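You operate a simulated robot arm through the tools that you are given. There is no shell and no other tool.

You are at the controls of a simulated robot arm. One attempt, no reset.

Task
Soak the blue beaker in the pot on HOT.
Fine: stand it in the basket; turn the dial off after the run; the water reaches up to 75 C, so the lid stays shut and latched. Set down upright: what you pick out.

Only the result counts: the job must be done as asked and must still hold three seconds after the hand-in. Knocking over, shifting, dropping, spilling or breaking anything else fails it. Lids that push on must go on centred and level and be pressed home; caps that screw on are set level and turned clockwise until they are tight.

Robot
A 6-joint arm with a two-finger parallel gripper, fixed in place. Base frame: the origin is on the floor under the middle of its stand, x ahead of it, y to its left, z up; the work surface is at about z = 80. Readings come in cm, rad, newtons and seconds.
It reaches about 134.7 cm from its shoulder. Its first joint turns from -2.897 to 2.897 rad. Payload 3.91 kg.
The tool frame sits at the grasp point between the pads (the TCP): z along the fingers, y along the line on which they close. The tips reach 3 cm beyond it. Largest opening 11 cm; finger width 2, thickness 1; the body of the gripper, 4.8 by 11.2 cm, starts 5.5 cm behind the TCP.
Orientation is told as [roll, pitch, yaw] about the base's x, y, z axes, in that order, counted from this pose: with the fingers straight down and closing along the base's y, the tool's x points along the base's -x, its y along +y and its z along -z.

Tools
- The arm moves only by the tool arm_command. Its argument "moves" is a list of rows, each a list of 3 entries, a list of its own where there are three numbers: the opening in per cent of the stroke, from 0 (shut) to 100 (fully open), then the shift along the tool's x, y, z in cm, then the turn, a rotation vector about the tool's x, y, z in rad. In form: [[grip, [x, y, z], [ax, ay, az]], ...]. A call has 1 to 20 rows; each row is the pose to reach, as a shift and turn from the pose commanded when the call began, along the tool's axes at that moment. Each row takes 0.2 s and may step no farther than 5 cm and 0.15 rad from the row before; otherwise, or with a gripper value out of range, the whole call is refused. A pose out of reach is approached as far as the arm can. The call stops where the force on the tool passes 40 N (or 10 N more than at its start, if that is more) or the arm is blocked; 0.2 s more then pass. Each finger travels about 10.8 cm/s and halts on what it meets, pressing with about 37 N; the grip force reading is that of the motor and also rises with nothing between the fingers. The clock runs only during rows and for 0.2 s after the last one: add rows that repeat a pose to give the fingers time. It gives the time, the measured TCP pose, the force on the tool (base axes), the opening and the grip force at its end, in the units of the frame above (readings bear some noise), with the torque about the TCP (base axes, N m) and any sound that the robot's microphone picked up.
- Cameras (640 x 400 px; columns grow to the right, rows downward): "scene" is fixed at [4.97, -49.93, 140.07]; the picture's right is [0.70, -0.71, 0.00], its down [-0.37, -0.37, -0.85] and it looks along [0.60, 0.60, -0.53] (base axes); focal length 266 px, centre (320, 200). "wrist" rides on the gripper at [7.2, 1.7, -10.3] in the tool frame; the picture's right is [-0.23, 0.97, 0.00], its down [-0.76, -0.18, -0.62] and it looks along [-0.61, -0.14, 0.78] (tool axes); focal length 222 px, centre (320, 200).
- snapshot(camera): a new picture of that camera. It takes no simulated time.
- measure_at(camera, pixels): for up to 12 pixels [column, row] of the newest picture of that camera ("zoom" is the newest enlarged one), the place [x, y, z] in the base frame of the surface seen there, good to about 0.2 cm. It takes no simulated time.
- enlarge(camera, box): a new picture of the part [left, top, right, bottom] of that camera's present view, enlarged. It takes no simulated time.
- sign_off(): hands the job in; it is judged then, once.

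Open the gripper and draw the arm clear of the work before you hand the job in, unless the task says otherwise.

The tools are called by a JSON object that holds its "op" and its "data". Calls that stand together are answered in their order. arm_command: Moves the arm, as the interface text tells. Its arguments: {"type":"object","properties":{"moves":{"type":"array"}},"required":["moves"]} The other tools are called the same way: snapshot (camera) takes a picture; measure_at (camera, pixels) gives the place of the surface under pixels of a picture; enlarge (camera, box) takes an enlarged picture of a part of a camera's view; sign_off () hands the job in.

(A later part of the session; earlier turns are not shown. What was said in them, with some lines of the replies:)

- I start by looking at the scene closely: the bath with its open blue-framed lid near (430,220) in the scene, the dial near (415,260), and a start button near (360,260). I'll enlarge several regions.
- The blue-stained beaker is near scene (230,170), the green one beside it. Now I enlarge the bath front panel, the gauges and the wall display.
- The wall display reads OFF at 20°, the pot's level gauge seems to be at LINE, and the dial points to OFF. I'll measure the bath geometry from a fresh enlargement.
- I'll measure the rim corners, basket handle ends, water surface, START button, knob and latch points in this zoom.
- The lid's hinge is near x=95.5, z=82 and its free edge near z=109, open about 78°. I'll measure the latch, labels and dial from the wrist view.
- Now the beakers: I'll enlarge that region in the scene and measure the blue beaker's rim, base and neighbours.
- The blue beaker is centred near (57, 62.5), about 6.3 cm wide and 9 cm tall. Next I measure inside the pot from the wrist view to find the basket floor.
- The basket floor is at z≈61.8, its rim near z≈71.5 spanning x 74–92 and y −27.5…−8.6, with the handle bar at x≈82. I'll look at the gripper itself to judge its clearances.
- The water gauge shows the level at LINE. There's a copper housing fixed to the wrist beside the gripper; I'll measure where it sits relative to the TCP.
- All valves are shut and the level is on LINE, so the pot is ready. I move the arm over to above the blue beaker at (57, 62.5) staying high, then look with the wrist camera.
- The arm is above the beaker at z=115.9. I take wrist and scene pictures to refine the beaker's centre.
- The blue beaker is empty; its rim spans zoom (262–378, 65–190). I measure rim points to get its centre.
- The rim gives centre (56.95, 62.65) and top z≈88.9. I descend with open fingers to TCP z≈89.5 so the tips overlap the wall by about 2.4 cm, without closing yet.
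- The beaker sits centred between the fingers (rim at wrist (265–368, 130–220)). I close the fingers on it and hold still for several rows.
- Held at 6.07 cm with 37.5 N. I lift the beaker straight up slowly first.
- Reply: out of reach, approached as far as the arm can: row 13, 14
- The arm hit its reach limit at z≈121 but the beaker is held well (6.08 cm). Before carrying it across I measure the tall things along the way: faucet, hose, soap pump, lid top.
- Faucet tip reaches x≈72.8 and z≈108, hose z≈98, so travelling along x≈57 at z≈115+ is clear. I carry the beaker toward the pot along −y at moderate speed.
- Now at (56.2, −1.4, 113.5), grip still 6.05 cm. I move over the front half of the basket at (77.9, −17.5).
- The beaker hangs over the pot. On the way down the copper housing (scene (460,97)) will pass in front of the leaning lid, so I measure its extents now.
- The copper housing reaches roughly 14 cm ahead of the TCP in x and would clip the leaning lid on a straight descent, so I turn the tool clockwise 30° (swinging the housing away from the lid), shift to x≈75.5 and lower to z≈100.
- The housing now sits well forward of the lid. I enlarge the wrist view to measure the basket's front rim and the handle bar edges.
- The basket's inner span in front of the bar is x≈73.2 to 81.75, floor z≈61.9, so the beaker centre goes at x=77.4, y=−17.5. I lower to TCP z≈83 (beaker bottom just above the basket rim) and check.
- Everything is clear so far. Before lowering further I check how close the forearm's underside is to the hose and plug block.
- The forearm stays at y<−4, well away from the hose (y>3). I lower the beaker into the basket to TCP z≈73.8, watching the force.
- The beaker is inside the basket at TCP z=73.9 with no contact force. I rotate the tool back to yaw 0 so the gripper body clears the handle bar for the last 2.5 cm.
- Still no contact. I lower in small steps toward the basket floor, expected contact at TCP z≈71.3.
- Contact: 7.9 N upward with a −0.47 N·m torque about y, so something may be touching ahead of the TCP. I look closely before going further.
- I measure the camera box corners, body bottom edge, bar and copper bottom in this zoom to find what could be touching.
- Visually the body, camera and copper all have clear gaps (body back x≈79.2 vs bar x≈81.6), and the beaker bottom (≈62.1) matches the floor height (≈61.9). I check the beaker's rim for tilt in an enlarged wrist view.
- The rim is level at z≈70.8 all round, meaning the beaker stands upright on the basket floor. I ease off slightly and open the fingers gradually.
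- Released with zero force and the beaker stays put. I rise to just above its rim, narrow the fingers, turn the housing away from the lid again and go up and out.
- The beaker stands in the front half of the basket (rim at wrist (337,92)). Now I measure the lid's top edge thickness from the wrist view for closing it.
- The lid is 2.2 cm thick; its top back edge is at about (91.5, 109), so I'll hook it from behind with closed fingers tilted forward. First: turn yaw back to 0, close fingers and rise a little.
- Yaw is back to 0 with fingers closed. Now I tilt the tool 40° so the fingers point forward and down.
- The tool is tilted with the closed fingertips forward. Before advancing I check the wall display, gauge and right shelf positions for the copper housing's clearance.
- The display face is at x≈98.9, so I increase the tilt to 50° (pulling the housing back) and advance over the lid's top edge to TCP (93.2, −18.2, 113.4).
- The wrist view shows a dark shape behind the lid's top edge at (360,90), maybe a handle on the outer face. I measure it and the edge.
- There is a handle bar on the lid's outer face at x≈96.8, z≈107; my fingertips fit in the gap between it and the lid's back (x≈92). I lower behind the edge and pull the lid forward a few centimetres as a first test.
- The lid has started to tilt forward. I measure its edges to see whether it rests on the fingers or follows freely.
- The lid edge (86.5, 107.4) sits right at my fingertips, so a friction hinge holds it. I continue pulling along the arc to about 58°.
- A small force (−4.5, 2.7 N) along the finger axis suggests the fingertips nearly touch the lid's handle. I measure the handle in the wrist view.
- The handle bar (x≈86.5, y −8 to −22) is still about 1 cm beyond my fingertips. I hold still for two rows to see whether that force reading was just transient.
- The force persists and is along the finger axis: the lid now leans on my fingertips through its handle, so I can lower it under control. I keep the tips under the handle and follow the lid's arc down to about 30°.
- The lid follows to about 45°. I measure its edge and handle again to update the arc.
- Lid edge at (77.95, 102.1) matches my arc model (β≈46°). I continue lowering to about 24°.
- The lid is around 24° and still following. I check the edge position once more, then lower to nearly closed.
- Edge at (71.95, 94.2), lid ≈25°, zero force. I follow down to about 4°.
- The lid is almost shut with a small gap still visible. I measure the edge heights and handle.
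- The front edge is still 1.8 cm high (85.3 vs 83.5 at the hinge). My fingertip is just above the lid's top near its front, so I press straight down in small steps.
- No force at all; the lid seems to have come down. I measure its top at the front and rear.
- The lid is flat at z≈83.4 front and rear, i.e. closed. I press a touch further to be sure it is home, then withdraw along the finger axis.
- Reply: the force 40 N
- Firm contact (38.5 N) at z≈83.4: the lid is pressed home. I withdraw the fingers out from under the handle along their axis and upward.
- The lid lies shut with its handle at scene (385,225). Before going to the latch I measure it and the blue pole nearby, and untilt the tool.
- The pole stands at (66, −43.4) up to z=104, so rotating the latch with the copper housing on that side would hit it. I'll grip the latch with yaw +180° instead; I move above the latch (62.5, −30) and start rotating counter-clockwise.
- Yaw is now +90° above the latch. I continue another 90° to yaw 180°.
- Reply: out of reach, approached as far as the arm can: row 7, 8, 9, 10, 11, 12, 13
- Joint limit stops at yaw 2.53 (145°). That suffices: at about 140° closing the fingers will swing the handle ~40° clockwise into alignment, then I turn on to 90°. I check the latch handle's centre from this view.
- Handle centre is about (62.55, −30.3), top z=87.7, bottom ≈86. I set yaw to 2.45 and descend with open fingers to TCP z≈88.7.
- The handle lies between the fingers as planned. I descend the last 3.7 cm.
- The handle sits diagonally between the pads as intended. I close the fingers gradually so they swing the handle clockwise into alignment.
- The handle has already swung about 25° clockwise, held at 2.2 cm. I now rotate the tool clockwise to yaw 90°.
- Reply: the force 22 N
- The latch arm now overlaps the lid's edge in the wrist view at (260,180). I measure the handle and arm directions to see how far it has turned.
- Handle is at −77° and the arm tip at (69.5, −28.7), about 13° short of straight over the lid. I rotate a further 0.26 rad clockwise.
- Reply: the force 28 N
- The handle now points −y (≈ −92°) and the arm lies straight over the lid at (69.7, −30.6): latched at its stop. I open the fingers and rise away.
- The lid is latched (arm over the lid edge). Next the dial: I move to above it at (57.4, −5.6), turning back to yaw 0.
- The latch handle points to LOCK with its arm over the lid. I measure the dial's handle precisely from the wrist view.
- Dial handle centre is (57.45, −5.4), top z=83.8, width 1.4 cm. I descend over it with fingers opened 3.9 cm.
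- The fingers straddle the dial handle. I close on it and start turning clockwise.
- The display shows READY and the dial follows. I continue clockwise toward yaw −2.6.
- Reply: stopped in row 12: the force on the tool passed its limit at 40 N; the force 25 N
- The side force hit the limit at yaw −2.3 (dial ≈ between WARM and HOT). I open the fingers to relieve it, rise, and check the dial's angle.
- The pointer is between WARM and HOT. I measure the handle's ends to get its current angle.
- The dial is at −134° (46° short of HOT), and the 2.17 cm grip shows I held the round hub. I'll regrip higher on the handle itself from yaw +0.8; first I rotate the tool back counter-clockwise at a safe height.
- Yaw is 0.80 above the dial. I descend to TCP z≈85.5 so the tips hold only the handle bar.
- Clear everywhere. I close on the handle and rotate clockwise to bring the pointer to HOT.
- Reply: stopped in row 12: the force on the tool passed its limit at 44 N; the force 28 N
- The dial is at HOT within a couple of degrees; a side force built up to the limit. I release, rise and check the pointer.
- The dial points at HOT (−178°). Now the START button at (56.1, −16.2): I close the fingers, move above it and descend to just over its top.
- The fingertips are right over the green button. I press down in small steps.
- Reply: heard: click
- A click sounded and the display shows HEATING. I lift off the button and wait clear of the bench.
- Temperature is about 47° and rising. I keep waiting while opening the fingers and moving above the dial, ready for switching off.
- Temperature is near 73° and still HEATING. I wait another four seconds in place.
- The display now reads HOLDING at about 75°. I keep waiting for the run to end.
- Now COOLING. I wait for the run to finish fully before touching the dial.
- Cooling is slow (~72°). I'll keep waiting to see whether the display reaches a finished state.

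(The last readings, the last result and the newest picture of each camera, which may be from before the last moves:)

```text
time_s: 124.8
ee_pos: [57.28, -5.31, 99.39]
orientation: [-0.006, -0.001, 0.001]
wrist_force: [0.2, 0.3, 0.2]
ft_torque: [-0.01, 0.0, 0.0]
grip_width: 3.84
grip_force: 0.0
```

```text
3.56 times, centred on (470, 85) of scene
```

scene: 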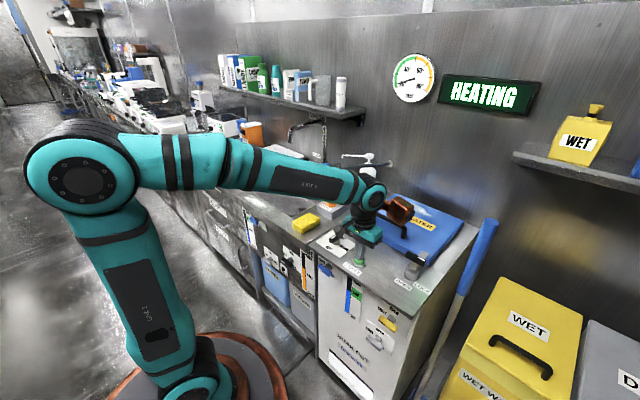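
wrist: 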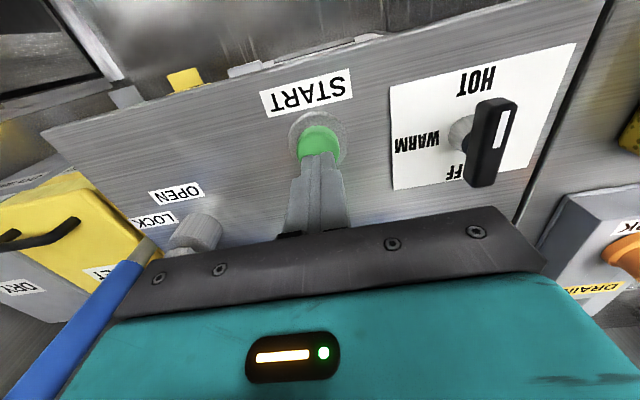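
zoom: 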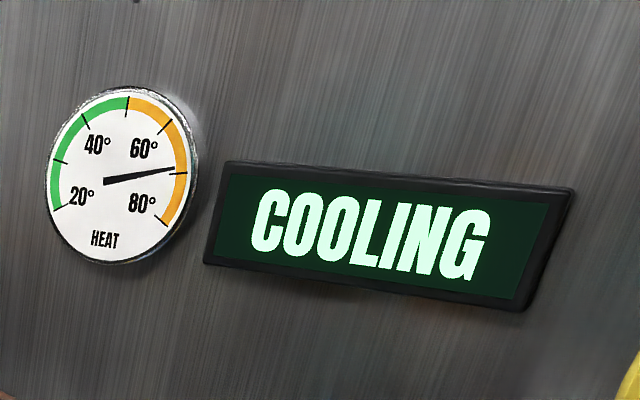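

About 69° and falling steadily. I continue waiting with several hold calls.

{"op": "arm_command", "data": {"moves": [[35, [0, 0, 0], [0, 0, 0]], [35, [0, 0, 0], [0, 0, 0]], [35, [0, 0, 0], [0, 0, 0]], [35, [0, 0, 0], [0, 0, 0]], [35, [0, 0, 0], [0, 0, 0]], [35, [0, 0, 0], [0, 0, 0]], [35, [0, 0, 0], [0, 0, 0]], [35, [0, 0, 0], [0, 0, 0]], [35, [0, 0, 0], [0, 0, 0]], [35, [0, 0, 0], [0, 0, 0]], [35, [0, 0, 0], [0, 0, 0]], [35, [0, 0, 0], [0, 0, 0]], [35, [0, 0, 0], [0, 0, 0]], [35, [0, 0, 0], [0, 0, 0]], [35, [0, 0, 0], [0, 0, 0]], [35, [0, 0, 0], [0, 0, 0]], [35, [0, 0, 0], [0, 0, 0]], [35, [0, 0, 0], [0, 0, 0]], [35, [0, 0, 0], [0, 0, 0]], [35, [0, 0, 0], [0, 0, 0]]]}}

{"op": "arm_command", "data": {"moves": [[35, [0, 0, 0], [0, 0, 0]], [35, [0, 0, 0], [0, 0, 0]], [35, [0, 0, 0], [0, 0, 0]], [35, [0, 0, 0], [0, 0, 0]], [35, [0, 0, 0], [0, 0, 0]], [35, [0, 0, 0], [0, 0, 0]], [35, [0, 0, 0], [0, 0, 0]], [35, [0, 0, 0], [0, 0, 0]], [35, [0, 0, 0], [0, 0, 0]], [35, [0, 0, 0], [0, 0, 0]], [35, [0, 0, 0], [0, 0, 0]], [35, [0, 0, 0], [0, 0, 0]], [35, [0, 0, 0], [0, 0, 0]], [35, [0, 0, 0], [0, 0, 0]], [35, [0, 0, 0], [0, 0, 0]], [35, [0, 0, 0], [0, 0, 0]], [35, [0, 0, 0], [0, 0, 0]], [35, [0, 0, 0], [0, 0, 0]], [35, [0, 0, 0], [0, 0, 0]], [35, [0, 0, 0], [0, 0, 0]]]}}

{"op": "arm_command", "data": {"moves": [[35, [0, 0, 0], [0, 0, 0]], [35, [0, 0, 0], [0, 0, 0]], [35, [0, 0, 0], [0, 0, 0]], [35, [0, 0, 0], [0, 0, 0]], [35, [0, 0, 0], [0, 0, 0]], [35, [0, 0, 0], [0, 0, 0]], [35, [0, 0, 0], [0, 0, 0]], [35, [0, 0, 0], [0, 0, 0]], [35, [0, 0, 0], [0, 0, 0]], [35, [0, 0, 0], [0, 0, 0]], [35, [0, 0, 0], [0, 0, 0]], [35, [0, 0, 0], [0, 0, 0]], [35, [0, 0, 0], [0, 0, 0]], [35, [0, 0, 0], [0, 0, 0]], [35, [0, 0, 0], [0, 0, 0]], [35, [0, 0, 0], [0, 0, 0]], [35, [0, 0, 0], [0, 0, 0]], [35, [0, 0, 0], [0, 0, 0]], [35, [0, 0, 0], [0, 0, 0]], [35, [0, 0, 0], [0, 0, 0]]]}}

{"op": "enlarge", "data": {"camera": "scene", "box": [380, 40, 560, 130]}}

```text
time_s: 129.1
ee_pos: [57.27, -5.31, 99.56]
orientation: [-0.005, 0.0, 0.002]
wrist_force: [0.0, -0.1, 0.0]
ft_torque: [-0.05, -0.01, 0.01]
grip_width: 3.86
grip_force: 0.0
```

```text
time_s: 133.2
ee_pos: [57.23, -5.22, 99.54]
orientation: [-0.005, 0.001, 0.002]
wrist_force: [0.3, 0.0, -0.3]
ft_torque: [0.01, 0.01, -0.01]
grip_width: 3.83
grip_force: 0.1
```

```text
time_s: 137.4
ee_pos: [57.27, -5.26, 99.45]
orientation: [-0.008, 0.0, 0.001]
wrist_force: [0.7, -0.4, -1.0]
ft_torque: [0.0, 0.02, 0.03]
grip_width: 3.83
grip_force: 0.2
```

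```text
3.56 times, centred on (470, 85) of scene
```

zoom: 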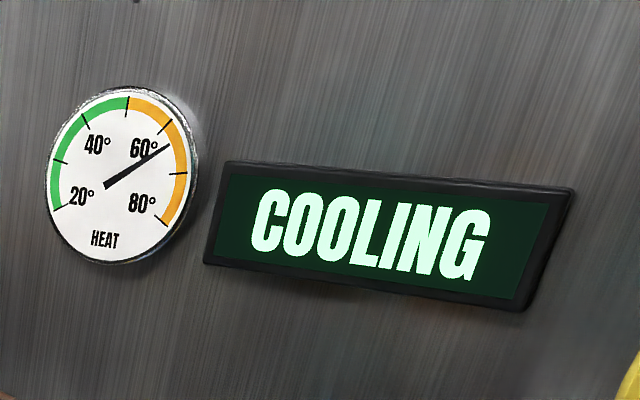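

About 63° now, still COOLING. I continue to hold.

{"op": "arm_command", "data": {"moves": [[35, [0, 0, 0], [0, 0, 0]], [35, [0, 0, 0], [0, 0, 0]], [35, [0, 0, 0], [0, 0, 0]], [35, [0, 0, 0], [0, 0, 0]], [35, [0, 0, 0], [0, 0, 0]], [35, [0, 0, 0], [0, 0, 0]], [35, [0, 0, 0], [0, 0, 0]], [35, [0, 0, 0], [0, 0, 0]], [35, [0, 0, 0], [0, 0, 0]], [35, [0, 0, 0], [0, 0, 0]], [35, [0, 0, 0], [0, 0, 0]], [35, [0, 0, 0], [0, 0, 0]], [35, [0, 0, 0], [0, 0, 0]], [35, [0, 0, 0], [0, 0, 0]], [35, [0, 0, 0], [0, 0, 0]], [35, [0, 0, 0], [0, 0, 0]], [35, [0, 0, 0], [0, 0, 0]], [35, [0, 0, 0], [0, 0, 0]], [35, [0, 0, 0], [0, 0, 0]], [35, [0, 0, 0], [0, 0, 0]]]}}

{"op": "arm_command", "data": {"moves": [[35, [0, 0, 0], [0, 0, 0]], [35, [0, 0, 0], [0, 0, 0]], [35, [0, 0, 0], [0, 0, 0]], [35, [0, 0, 0], [0, 0, 0]], [35, [0, 0, 0], [0, 0, 0]], [35, [0, 0, 0], [0, 0, 0]], [35, [0, 0, 0], [0, 0, 0]], [35, [0, 0, 0], [0, 0, 0]], [35, [0, 0, 0], [0, 0, 0]], [35, [0, 0, 0], [0, 0, 0]], [35, [0, 0, 0], [0, 0, 0]], [35, [0, 0, 0], [0, 0, 0]], [35, [0, 0, 0], [0, 0, 0]], [35, [0, 0, 0], [0, 0, 0]], [35, [0, 0, 0], [0, 0, 0]], [35, [0, 0, 0], [0, 0, 0]], [35, [0, 0, 0], [0, 0, 0]], [35, [0, 0, 0], [0, 0, 0]], [35, [0, 0, 0], [0, 0, 0]], [35, [0, 0, 0], [0, 0, 0]]]}}

{"op": "arm_command", "data": {"moves": [[35, [0, 0, 0], [0, 0, 0]], [35, [0, 0, 0], [0, 0, 0]], [35, [0, 0, 0], [0, 0, 0]], [35, [0, 0, 0], [0, 0, 0]], [35, [0, 0, 0], [0, 0, 0]], [35, [0, 0, 0], [0, 0, 0]], [35, [0, 0, 0], [0, 0, 0]], [35, [0, 0, 0], [0, 0, 0]], [35, [0, 0, 0], [0, 0, 0]], [35, [0, 0, 0], [0, 0, 0]], [35, [0, 0, 0], [0, 0, 0]], [35, [0, 0, 0], [0, 0, 0]], [35, [0, 0, 0], [0, 0, 0]], [35, [0, 0, 0], [0, 0, 0]], [35, [0, 0, 0], [0, 0, 0]], [35, [0, 0, 0], [0, 0, 0]], [35, [0, 0, 0], [0, 0, 0]], [35, [0, 0, 0], [0, 0, 0]], [35, [0, 0, 0], [0, 0, 0]], [35, [0, 0, 0], [0, 0, 0]]]}}

{"op": "enlarge", "data": {"camera": "scene", "box": [380, 40, 560, 130]}}

```text
time_s: 141.7
ee_pos: [57.43, -5.28, 99.49]
orientation: [-0.004, 0.001, 0.002]
wrist_force: [0.0, -0.3, -0.4]
ft_torque: [-0.01, -0.03, 0.02]
grip_width: 3.87
grip_force: 0.1
```

```text
time_s: 145.8
ee_pos: [57.31, -5.21, 99.48]
orientation: [-0.006, 0.001, 0.002]
wrist_force: [1.4, -0.1, 0.2]
ft_torque: [0.0, -0.03, 0.01]
grip_width: 3.82
grip_force: 0.1
```

```text
time_s: 150.1
ee_pos: [57.34, -5.29, 99.5]
orientation: [-0.004, -0.001, 0.001]
wrist_force: [-0.6, -0.1, -0.1]
ft_torque: [0.0, 0.04, -0.01]
grip_width: 3.84
grip_force: 0.0
```

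```text
3.56 times, centred on (470, 85) of scene
```

zoom: 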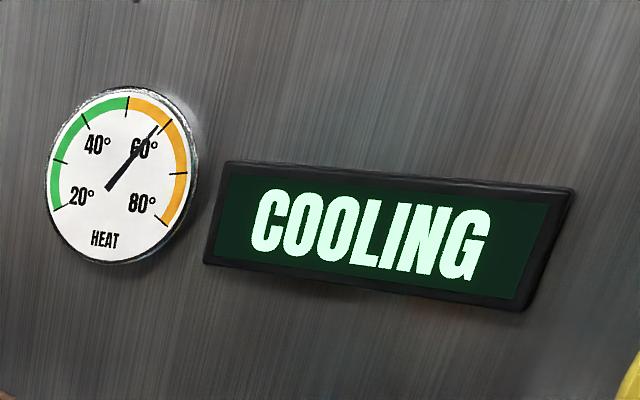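

About 58°. I keep holding until the display changes, probably near 50°.

{"op": "arm_command", "data": {"moves": [[35, [0, 0, 0], [0, 0, 0]], [35, [0, 0, 0], [0, 0, 0]], [35, [0, 0, 0], [0, 0, 0]], [35, [0, 0, 0], [0, 0, 0]], [35, [0, 0, 0], [0, 0, 0]], [35, [0, 0, 0], [0, 0, 0]], [35, [0, 0, 0], [0, 0, 0]], [35, [0, 0, 0], [0, 0, 0]], [35, [0, 0, 0], [0, 0, 0]], [35, [0, 0, 0], [0, 0, 0]], [35, [0, 0, 0], [0, 0, 0]], [35, [0, 0, 0], [0, 0, 0]], [35, [0, 0, 0], [0, 0, 0]], [35, [0, 0, 0], [0, 0, 0]], [35, [0, 0, 0], [0, 0, 0]], [35, [0, 0, 0], [0, 0, 0]], [35, [0, 0, 0], [0, 0, 0]], [35, [0, 0, 0], [0, 0, 0]], [35, [0, 0, 0], [0, 0, 0]], [35, [0, 0, 0], [0, 0, 0]]]}}

{"op": "arm_command", "data": {"moves": [[35, [0, 0, 0], [0, 0, 0]], [35, [0, 0, 0], [0, 0, 0]], [35, [0, 0, 0], [0, 0, 0]], [35, [0, 0, 0], [0, 0, 0]], [35, [0, 0, 0], [0, 0, 0]], [35, [0, 0, 0], [0, 0, 0]], [35, [0, 0, 0], [0, 0, 0]], [35, [0, 0, 0], [0, 0, 0]], [35, [0, 0, 0], [0, 0, 0]], [35, [0, 0, 0], [0, 0, 0]], [35, [0, 0, 0], [0, 0, 0]], [35, [0, 0, 0], [0, 0, 0]], [35, [0, 0, 0], [0, 0, 0]], [35, [0, 0, 0], [0, 0, 0]], [35, [0, 0, 0], [0, 0, 0]], [35, [0, 0, 0], [0, 0, 0]], [35, [0, 0, 0], [0, 0, 0]], [35, [0, 0, 0], [0, 0, 0]], [35, [0, 0, 0], [0, 0, 0]], [35, [0, 0, 0], [0, 0, 0]]]}}

{"op": "arm_command", "data": {"moves": [[35, [0, 0, 0], [0, 0, 0]], [35, [0, 0, 0], [0, 0, 0]], [35, [0, 0, 0], [0, 0, 0]], [35, [0, 0, 0], [0, 0, 0]], [35, [0, 0, 0], [0, 0, 0]], [35, [0, 0, 0], [0, 0, 0]], [35, [0, 0, 0], [0, 0, 0]], [35, [0, 0, 0], [0, 0, 0]], [35, [0, 0, 0], [0, 0, 0]], [35, [0, 0, 0], [0, 0, 0]], [35, [0, 0, 0], [0, 0, 0]], [35, [0, 0, 0], [0, 0, 0]], [35, [0, 0, 0], [0, 0, 0]], [35, [0, 0, 0], [0, 0, 0]], [35, [0, 0, 0], [0, 0, 0]], [35, [0, 0, 0], [0, 0, 0]], [35, [0, 0, 0], [0, 0, 0]], [35, [0, 0, 0], [0, 0, 0]], [35, [0, 0, 0], [0, 0, 0]], [35, [0, 0, 0], [0, 0, 0]]]}}

{"op": "arm_command", "data": {"moves": [[35, [0, 0, 0], [0, 0, 0]], [35, [0, 0, 0], [0, 0, 0]], [35, [0, 0, 0], [0, 0, 0]], [35, [0, 0, 0], [0, 0, 0]], [35, [0, 0, 0], [0, 0, 0]], [35, [0, 0, 0], [0, 0, 0]], [35, [0, 0, 0], [0, 0, 0]], [35, [0, 0, 0], [0, 0, 0]], [35, [0, 0, 0], [0, 0, 0]], [35, [0, 0, 0], [0, 0, 0]], [35, [0, 0, 0], [0, 0, 0]], [35, [0, 0, 0], [0, 0, 0]], [35, [0, 0, 0], [0, 0, 0]], [35, [0, 0, 0], [0, 0, 0]], [35, [0, 0, 0], [0, 0, 0]], [35, [0, 0, 0], [0, 0, 0]], [35, [0, 0, 0], [0, 0, 0]], [35, [0, 0, 0], [0, 0, 0]], [35, [0, 0, 0], [0, 0, 0]], [35, [0, 0, 0], [0, 0, 0]]]}}

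{"op": "enlarge", "data": {"camera": "scene", "box": [380, 40, 560, 130]}}

```text
time_s: 154.2
ee_pos: [57.32, -5.21, 99.55]
orientation: [-0.004, -0.002, 0.001]
wrist_force: [-0.1, 0.1, 1.2]
ft_torque: [-0.02, -0.02, 0.01]
grip_width: 3.82
grip_force: 0.2
```

```text
time_s: 158.4
ee_pos: [57.3, -5.26, 99.51]
orientation: [-0.005, 0.002, 0.003]
wrist_force: [-0.5, 0.4, 0.0]
ft_torque: [0.02, 0.04, 0.03]
grip_width: 3.83
grip_force: 0.1
```

```text
time_s: 162.7
ee_pos: [57.43, -5.43, 99.49]
orientation: [-0.004, -0.001, 0.002]
wrist_force: [0.1, 0.1, -1.1]
ft_torque: [0.0, 0.01, -0.01]
grip_width: 3.84
grip_force: 0.0
```

```text
time_s: 166.8
ee_pos: [57.31, -5.25, 99.6]
orientation: [-0.006, 0.0, 0.001]
wrist_force: [0.0, -0.4, 0.3]
ft_torque: [-0.01, 0.01, 0.01]
grip_width: 3.85
grip_force: 0.0
```

```text
3.56 times, centred on (470, 85) of scene
```

zoom: 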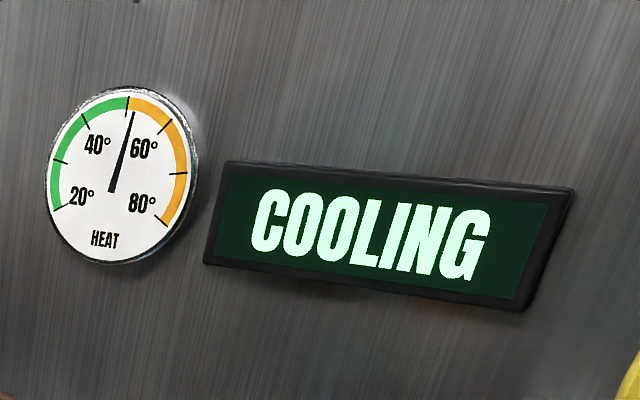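

About 51°, almost at the green zone. I wait a few more seconds.

{"op": "arm_command", "data": {"moves": [[35, [0, 0, 0], [0, 0, 0]], [35, [0, 0, 0], [0, 0, 0]], [35, [0, 0, 0], [0, 0, 0]], [35, [0, 0, 0], [0, 0, 0]], [35, [0, 0, 0], [0, 0, 0]], [35, [0, 0, 0], [0, 0, 0]], [35, [0, 0, 0], [0, 0, 0]], [35, [0, 0, 0], [0, 0, 0]], [35, [0, 0, 0], [0, 0, 0]], [35, [0, 0, 0], [0, 0, 0]], [35, [0, 0, 0], [0, 0, 0]], [35, [0, 0, 0], [0, 0, 0]], [35, [0, 0, 0], [0, 0, 0]], [35, [0, 0, 0], [0, 0, 0]], [35, [0, 0, 0], [0, 0, 0]], [35, [0, 0, 0], [0, 0, 0]], [35, [0, 0, 0], [0, 0, 0]], [35, [0, 0, 0], [0, 0, 0]], [35, [0, 0, 0], [0, 0, 0]], [35, [0, 0, 0], [0, 0, 0]]]}}

{"op": "arm_command", "data": {"moves": [[35, [0, 0, 0], [0, 0, 0]], [35, [0, 0, 0], [0, 0, 0]], [35, [0, 0, 0], [0, 0, 0]], [35, [0, 0, 0], [0, 0, 0]], [35, [0, 0, 0], [0, 0, 0]], [35, [0, 0, 0], [0, 0, 0]], [35, [0, 0, 0], [0, 0, 0]], [35, [0, 0, 0], [0, 0, 0]], [35, [0, 0, 0], [0, 0, 0]], [35, [0, 0, 0], [0, 0, 0]], [35, [0, 0, 0], [0, 0, 0]], [35, [0, 0, 0], [0, 0, 0]], [35, [0, 0, 0], [0, 0, 0]], [35, [0, 0, 0], [0, 0, 0]], [35, [0, 0, 0], [0, 0, 0]], [35, [0, 0, 0], [0, 0, 0]], [35, [0, 0, 0], [0, 0, 0]], [35, [0, 0, 0], [0, 0, 0]], [35, [0, 0, 0], [0, 0, 0]], [35, [0, 0, 0], [0, 0, 0]]]}}

{"op": "enlarge", "data": {"camera": "scene", "box": [380, 40, 560, 130]}}

```text
time_s: 171.1
ee_pos: [57.38, -5.3, 99.56]
orientation: [-0.004, -0.001, 0.002]
wrist_force: [-0.2, 0.0, 0.0]
ft_torque: [0.0, -0.01, -0.01]
grip_width: 3.86
grip_force: 0.0
```

```text
time_s: 175.2
ee_pos: [57.29, -5.26, 99.52]
orientation: [-0.004, 0.0, 0.001]
wrist_force: [-0.3, -1.0, -0.9]
ft_torque: [0.03, 0.01, -0.02]
grip_width: 3.86
grip_force: 0.2
```

```text
3.56 times, centred on (470, 85) of scene
```

zoom: 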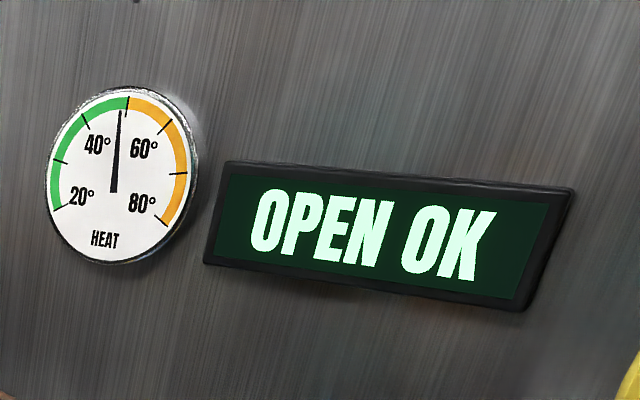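

The display reads OPEN OK: the run is over and the water is below 50°. Only the dial has to go off now, with the lid left shut and latched; I descend over the dial handle again.

{"op": "arm_command", "data": {"moves": [[35, [-0.15, -0.1, 3], [0, 0, 0]], [35, [-0.15, -0.1, 6], [0, 0, 0]], [35, [-0.15, -0.1, 9], [0, 0, 0]], [35, [-0.15, -0.1, 11.5], [0, 0, 0]], [35, [-0.15, -0.1, 13.2], [0, 0, 0]], [35, [-0.15, -0.1, 14], [0, 0, 0]], [35, [-0.15, -0.1, 14], [0, 0, 0]]]}}

{"op": "snapshot", "data": {"camera": "wrist"}}

```text
time_s: 176.8
ee_pos: [57.45, -5.46, 85.49]
orientation: [-0.004, 0.0, 0.001]
wrist_force: [0.3, -0.6, 0.3]
ft_torque: [0.01, -0.02, -0.01]
grip_width: 3.83
grip_force: 0.0
```

```text
taken
```

wrist: 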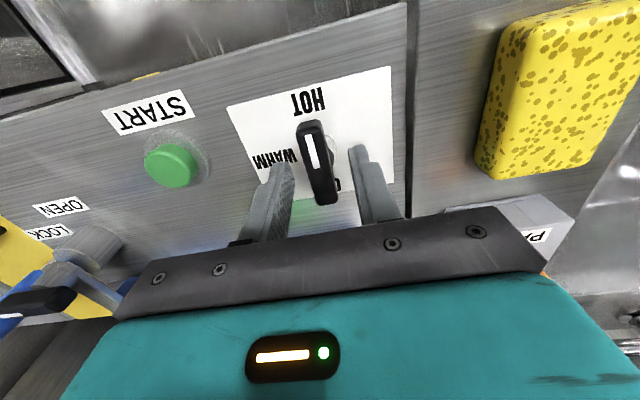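

The fingers straddle the handle (still at HOT). I close and turn counter-clockwise by 0.9 rad, which keeps the housing clear of the hose.

{"op": "arm_command", "data": {"moves": [[20, [0, 0, 0], [0, 0, 0]], [8, [0, 0, 0], [0, 0, 0]], [3, [0, 0, 0], [0, 0, 0]], [3, [0, 0, 0], [0, 0, 0]], [3, [0, 0, 0], [0, 0, -0.1]], [3, [0, 0, 0], [0, 0, -0.2]], [3, [0, 0, 0], [0, 0, -0.3]], [3, [0, 0, 0], [0, 0, -0.4]], [3, [0, 0, 0], [0, 0, -0.5]], [3, [0, 0, 0], [0, 0, -0.6]], [3, [0, 0, 0], [0, 0, -0.7]], [3, [0, 0, 0], [0, 0, -0.8]], [3, [0, 0, 0], [0, 0, -0.9]], [3, [0, 0, 0], [0, 0, -0.9]]]}}

{"op": "snapshot", "data": {"camera": "wrist"}}

{"op": "enlarge", "data": {"camera": "scene", "box": [300, 150, 420, 290]}}

```text
time_s: 179.8
ee_pos: [57.54, -5.47, 85.57]
orientation: [-0.002, 0.004, 0.902]
wrist_force: [-15.3, -12.3, -24.4]
ft_torque: [0.42, -0.12, 0.0]
grip_width: 1.6
grip_force: 44.9
```

```text
taken
```

wrist: 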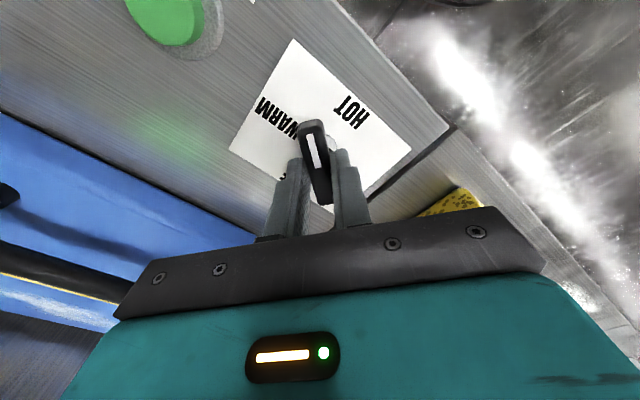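

```text
2.86 times, centred on (360, 220) of scene
```

zoom: 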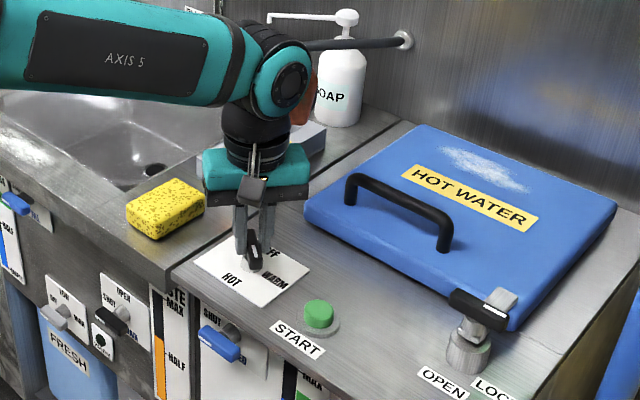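

The dial is past the halfway to WARM. I release, rise to z≈94 and rotate the tool clockwise by 180° for the second grip.

{"op": "arm_command", "data": {"moves": [[15, [0, 0, 0], [0, 0, 0]], [30, [0, 0, 0], [0, 0, 0]], [38, [0, 0, 0], [0, 0, 0]], [38, [0, 0, -2], [0, 0, 0]], [38, [0, 0, -5], [0, 0, 0]], [38, [0, 0, -8.5], [0, 0, 0]], [38, [0, 0, -8.5], [0, 0, 0.14]], [38, [0, 0, -8.5], [0, 0, 0.28]], [38, [0, 0, -8.5], [0, 0, 0.42]], [38, [0, 0, -8.5], [0, 0, 0.56]], [38, [0, 0, -8.5], [0, 0, 0.7]], [38, [0, 0, -8.5], [0, 0, 0.84]], [38, [0, 0, -8.5], [0, 0, 0.98]], [38, [0, 0, -8.5], [0, 0, 1.12]], [38, [0, 0, -8.5], [0, 0, 1.26]], [38, [0, 0, -8.5], [0, 0, 1.4]], [38, [0, 0, -8.5], [0, 0, 1.54]], [38, [0, 0, -8.5], [0, 0, 1.57]]]}}

{"op": "arm_command", "data": {"moves": [[38, [0, 0, 0], [0, 0, 0.14]], [38, [0, 0, 0], [0, 0, 0.28]], [38, [0, 0, 0], [0, 0, 0.42]], [38, [0, 0, 0], [0, 0, 0.56]], [38, [0, 0, 0], [0, 0, 0.7]], [38, [0, 0, 0], [0, 0, 0.84]], [38, [0, 0, 0], [0, 0, 0.98]], [38, [0, 0, 0], [0, 0, 1.12]], [38, [0, 0, 0], [0, 0, 1.26]], [38, [0, 0, 0], [0, 0, 1.4]], [38, [0, 0, 0], [0, 0, 1.52]], [38, [0, 0, 0], [0, 0, 1.57]], [38, [0, 0, 0], [0, 0, 1.57]]]}}

{"op": "enlarge", "data": {"camera": "wrist", "box": [240, 40, 400, 180]}}

```text
time_s: 183.7
ee_pos: [57.58, -5.23, 94.12]
orientation: [-0.004, -0.001, -0.669]
wrist_force: [0.5, -0.2, -0.9]
ft_torque: [0.0, -0.01, 0.0]
grip_width: 4.18
grip_force: 0.0
```

```text
time_s: 186.4
ee_pos: [57.46, -5.31, 93.95]
orientation: [0.003, -0.003, -2.239]
wrist_force: [-0.6, -0.1, 0.0]
ft_torque: [0.01, -0.03, -0.03]
grip_width: 4.18
grip_force: 0.0
```

```text
2.86 times, centred on (320, 110) of wrist
```

zoom: 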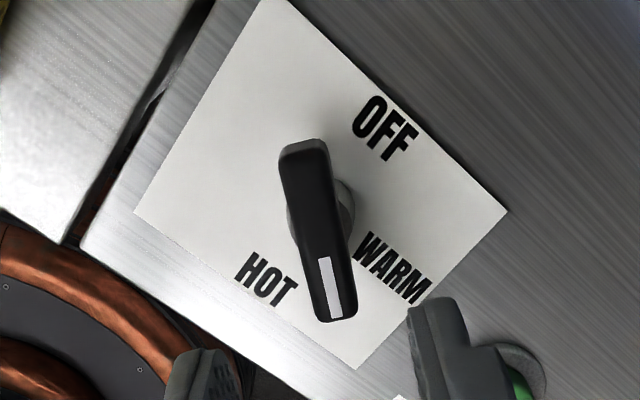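

The handle is aligned with the fingers at yaw −2.24. I descend and close on it.

{"op": "arm_command", "data": {"moves": [[38, [0, 0, 2.5], [0, 0, 0]], [38, [0, 0, 5], [0, 0, 0]], [38, [0, 0, 7.2], [0, 0, 0]], [38, [0, 0, 8.4], [0, 0, 0]], [38, [0, 0, 8.4], [0, 0, 0]], [20, [0, 0, 8.4], [0, 0, 0]], [8, [0, 0, 8.4], [0, 0, 0]], [3, [0, 0, 8.4], [0, 0, 0]], [3, [0, 0, 8.4], [0, 0, 0]]]}}

{"op": "arm_command", "data": {"moves": [[3, [0, 0, 0], [0, 0, -0.1]], [3, [0, 0, 0], [0, 0, -0.2]], [3, [0, 0, 0], [0, 0, -0.3]], [3, [0, 0, 0], [0, 0, -0.4]], [3, [0, 0, 0], [0, 0, -0.5]], [3, [0, 0, 0], [0, 0, -0.6]], [3, [0, 0, 0], [0, 0, -0.7]], [3, [0, 0, 0], [0, 0, -0.8]], [3, [0, 0, 0], [0, 0, -0.9]], [3, [0, 0, 0], [0, 0, -1.0]], [3, [0, 0, 0], [0, 0, -1.1]], [3, [0, 0, 0], [0, 0, -1.2]], [3, [0, 0, 0], [0, 0, -1.2]]]}}

{"op": "snapshot", "data": {"camera": "wrist"}}

```text
time_s: 188.4
ee_pos: [57.65, -5.37, 85.73]
orientation: [0.002, -0.005, -2.236]
wrist_force: [-9.6, 4.3, -3.6]
ft_torque: [0.36, 0.16, -0.03]
grip_width: 1.61
grip_force: 44.9
```

```text
time_s: 190.7
ee_pos: [57.46, -5.39, 85.59]
orientation: [-0.004, -0.004, -1.227]
wrist_force: [-16.3, 16.3, 10.0]
ft_torque: [0.13, 0.15, -0.01]
grip_width: 1.57
grip_force: 45.3
stopped in row 11: the force on the tool passed its limit at 41 N (the readings are from after the stop); the commanded pose is now the measured one
```

```text
taken
```

wrist: 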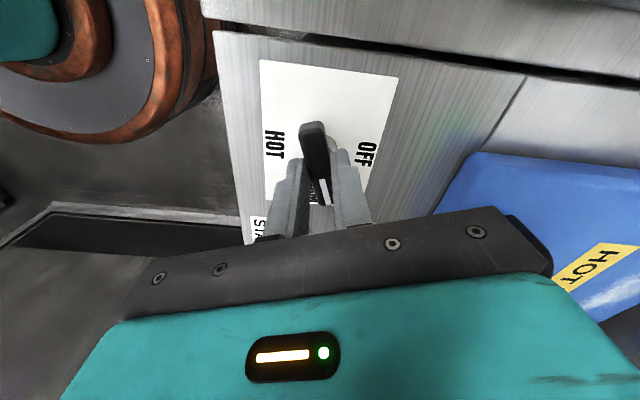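

A side force stopped it at about −70°. I open to relieve the strain, re-close, and continue counter-clockwise to OFF.

{"op": "arm_command", "data": {"moves": [[20, [0, 0, 0], [0, 0, 0]], [30, [0, 0, 0], [0, 0, 0]], [30, [0, 0, 0], [0, 0, 0]], [15, [0, 0, 0], [0, 0, 0]], [5, [0, 0, 0], [0, 0, 0]], [3, [0, 0, 0], [0, 0, 0]], [3, [0, 0, 0], [0, 0, 0]]]}}

{"op": "snapshot", "data": {"camera": "wrist"}}

```text
time_s: 192.3
ee_pos: [57.57, -5.39, 85.64]
orientation: [-0.004, -0.004, -1.227]
wrist_force: [-12.9, -7.8, -2.1]
ft_torque: [-0.31, 0.09, 0.01]
grip_width: 1.59
grip_force: 45.1
```

```text
taken
```

wrist: 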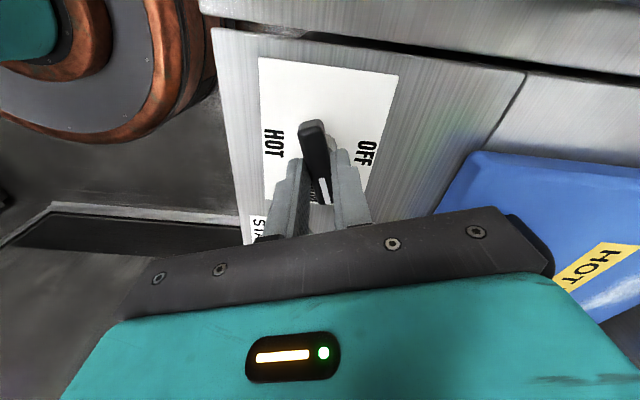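

Force is moderate (15 N). I nudge the tool 0.17 cm to relieve it and turn the remaining 1.23 rad counter-clockwise.

{"op": "arm_command", "data": {"moves": [[3, [-0.04, -0.15, 0], [0, 0, -0.08]], [3, [-0.04, -0.15, 0], [0, 0, -0.18]], [3, [-0.04, -0.15, 0], [0, 0, -0.28]], [3, [-0.04, -0.15, 0], [0, 0, -0.38]], [3, [-0.04, -0.15, 0], [0, 0, -0.48]], [3, [-0.04, -0.15, 0], [0, 0, -0.58]], [3, [-0.04, -0.15, 0], [0, 0, -0.68]], [3, [-0.04, -0.15, 0], [0, 0, -0.78]], [3, [-0.04, -0.15, 0], [0, 0, -0.88]], [3, [-0.04, -0.15, 0], [0, 0, -0.98]], [3, [-0.04, -0.15, 0], [0, 0, -1.08]], [3, [-0.04, -0.15, 0], [0, 0, -1.18]], [3, [-0.04, -0.15, 0], [0, 0, -1.227]], [3, [-0.04, -0.15, 0], [0, 0, -1.227]]]}}

{"op": "snapshot", "data": {"camera": "wrist"}}

{"op": "snapshot", "data": {"camera": "scene"}}

```text
time_s: 195.3
ee_pos: [57.55, -5.47, 85.62]
orientation: [-0.005, 0.003, 0.004]
wrist_force: [15.2, 8.7, 5.1]
ft_torque: [0.49, -1.42, -0.04]
grip_width: 1.57
grip_force: 44.9
```

```text
taken
```

wrist: 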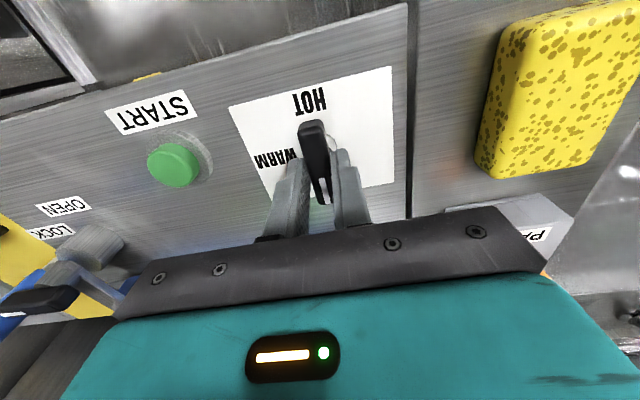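

```text
taken
```

scene: 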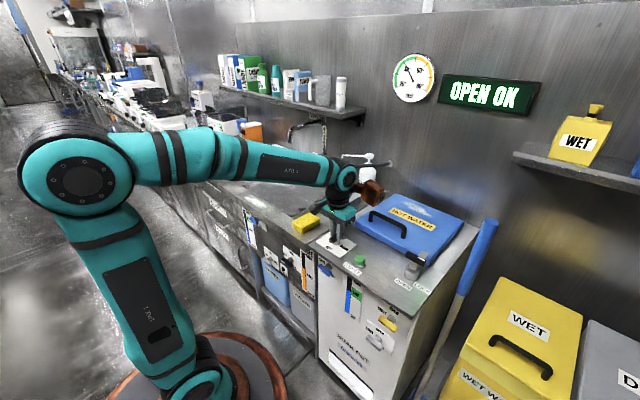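

The dial handle is aligned with OFF again; the display still says OPEN OK. I release, rise and inspect the pointer and display.

{"op": "arm_command", "data": {"moves": [[15, [0, 0, 0], [0, 0, 0]], [30, [0, 0, 0], [0, 0, 0]], [40, [0, 0, 0], [0, 0, 0]], [40, [0, 0, -2], [0, 0, 0]], [40, [0, 0, -5], [0, 0, 0]], [40, [0, 0, -8.5], [0, 0, 0]], [40, [0, 0, -8.5], [0, 0, 0]]]}}

{"op": "enlarge", "data": {"camera": "wrist", "box": [240, 30, 400, 170]}}

{"op": "snapshot", "data": {"camera": "scene"}}

```text
time_s: 196.9
ee_pos: [57.46, -5.45, 94.12]
orientation: [-0.005, 0.0, -0.001]
wrist_force: [-0.4, -0.6, 1.4]
ft_torque: [0.02, -0.04, -0.03]
grip_width: 4.43
grip_force: 0.1
```

```text
2.86 times, centred on (320, 100) of wrist
```

zoom: 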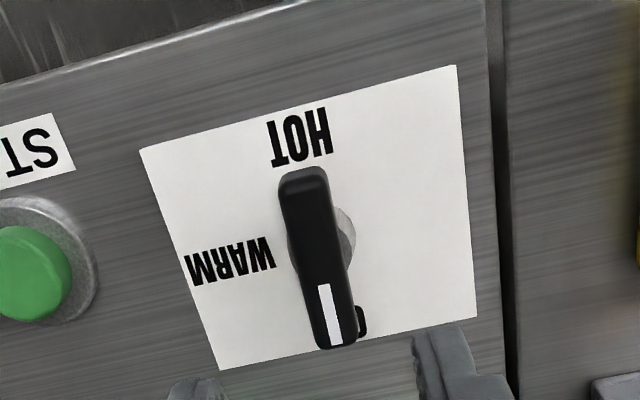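

```text
taken
```

scene: 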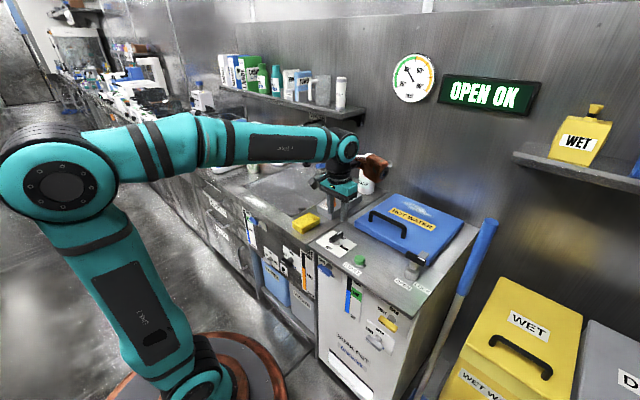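

The pointer is back at OFF while the display keeps the OPEN OK message. I measure the pointer angle to verify it's fully home.

{"op": "measure_at", "data": {"camera": "zoom", "pixels": [[303, 178], [338, 335], [320, 260], [310, 215], [330, 300]]}}

{"op": "enlarge", "data": {"camera": "scene", "box": [310, 215, 440, 295]}}

{"op": "enlarge", "data": {"camera": "scene", "box": [380, 40, 560, 130]}}

```text
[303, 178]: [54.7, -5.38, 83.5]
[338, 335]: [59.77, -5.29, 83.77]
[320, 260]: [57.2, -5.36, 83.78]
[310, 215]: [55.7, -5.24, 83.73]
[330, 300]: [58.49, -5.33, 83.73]
```

```text
4.92 times, centred on (375, 255) of scene
```

zoom: 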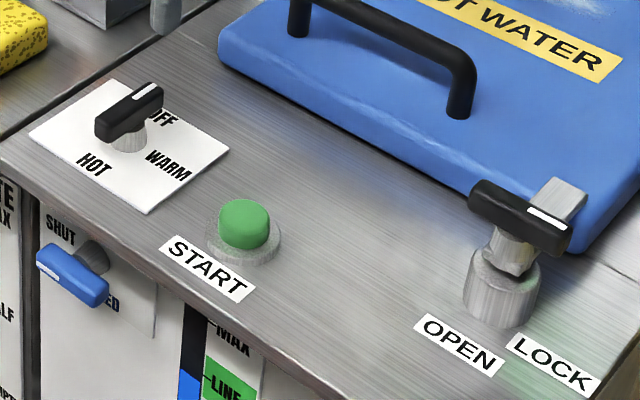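

```text
3.56 times, centred on (470, 85) of scene
```

zoom: 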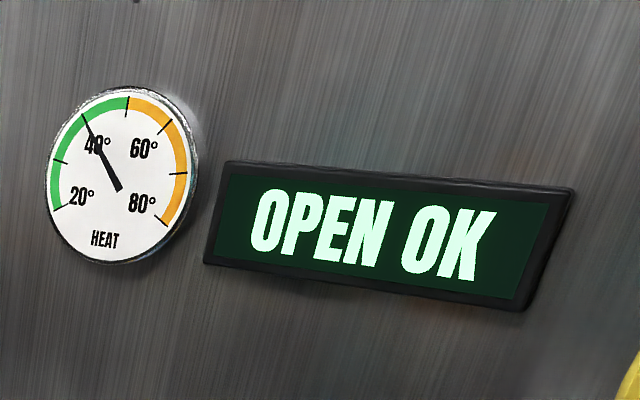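

The dial is at OFF, lid shut and latched on LOCK, water at 40° and falling. I open the gripper and draw the arm up and back clear of the work.

{"op": "arm_command", "data": {"moves": [[50, [0, 0, -4], [0, 0, 0]], [60, [0, 0, -8], [0, 0, 0]], [70, [0.5, 0, -12], [0, 0, 0]], [80, [1, 0, -16], [0, 0, 0]], [90, [2, 0, -20], [0, 0, 0]], [100, [3, 0, -24], [0, 0, 0]], [100, [4, 0, -28], [0, 0, 0]], [100, [5, 0, -31], [0, 0, 0]], [100, [6, 0, -33], [0, 0, 0]], [100, [6, 0, -33], [0, 0, 0]], [100, [6, 0, -33], [0, 0, 0]]]}}

{"op": "snapshot", "data": {"camera": "scene"}}

{"op": "snapshot", "data": {"camera": "wrist"}}

```text
time_s: 199.3
ee_pos: [51.52, -5.32, 127.03]
orientation: [-0.005, 0.002, -0.001]
wrist_force: [0.2, -0.5, -0.3]
ft_torque: [-0.01, 0.01, 0.01]
grip_width: 10.99
grip_force: 0.1
```

```text
taken
```

scene: 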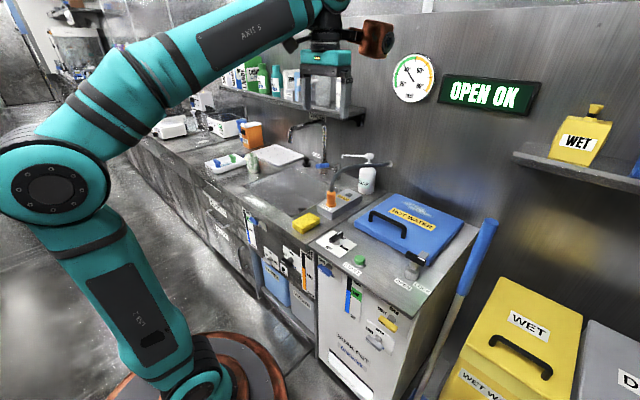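

```text
taken
```

wrist: 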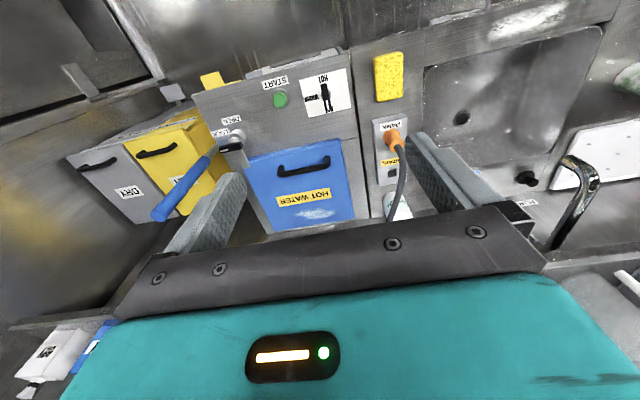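

The arm is clear with the gripper open. The lid is shut and latched, the dial is OFF, the HOT run has finished, and the beaker was last seen standing upright in the basket. Everything else looks untouched, so I hand the job in.

{"op": "sign_off", "data": {}}

```text
The job is handed in.
```

I handed the job in with the blue beaker soaked on HOT. The hand-in returned no verdict, so I don't know yet whether it passed.

- **Beaker:** it stood upright and level in the front half of the basket. I couldn't see it again after the lid closed.
- **Run:** the water went up to about 75 °C, held, then cooled. I waited until the display read OPEN OK before touching the dial.
- **Dial:** it is back at OFF. The display still read OPEN OK afterwards, with the water down to about 40 °C.
- **Lid:** it has been shut and latched on LOCK since before the run started.
- **Everything else:** nothing else looked moved in the last pictures, and the arm is clear with the gripper open.

I left the beaker in the basket. I took "Set down upright: what you pick out" to apply only if something is taken out, and the lid was to stay shut and latched. If you wanted the beaker lifted out after the soak, that was not done.
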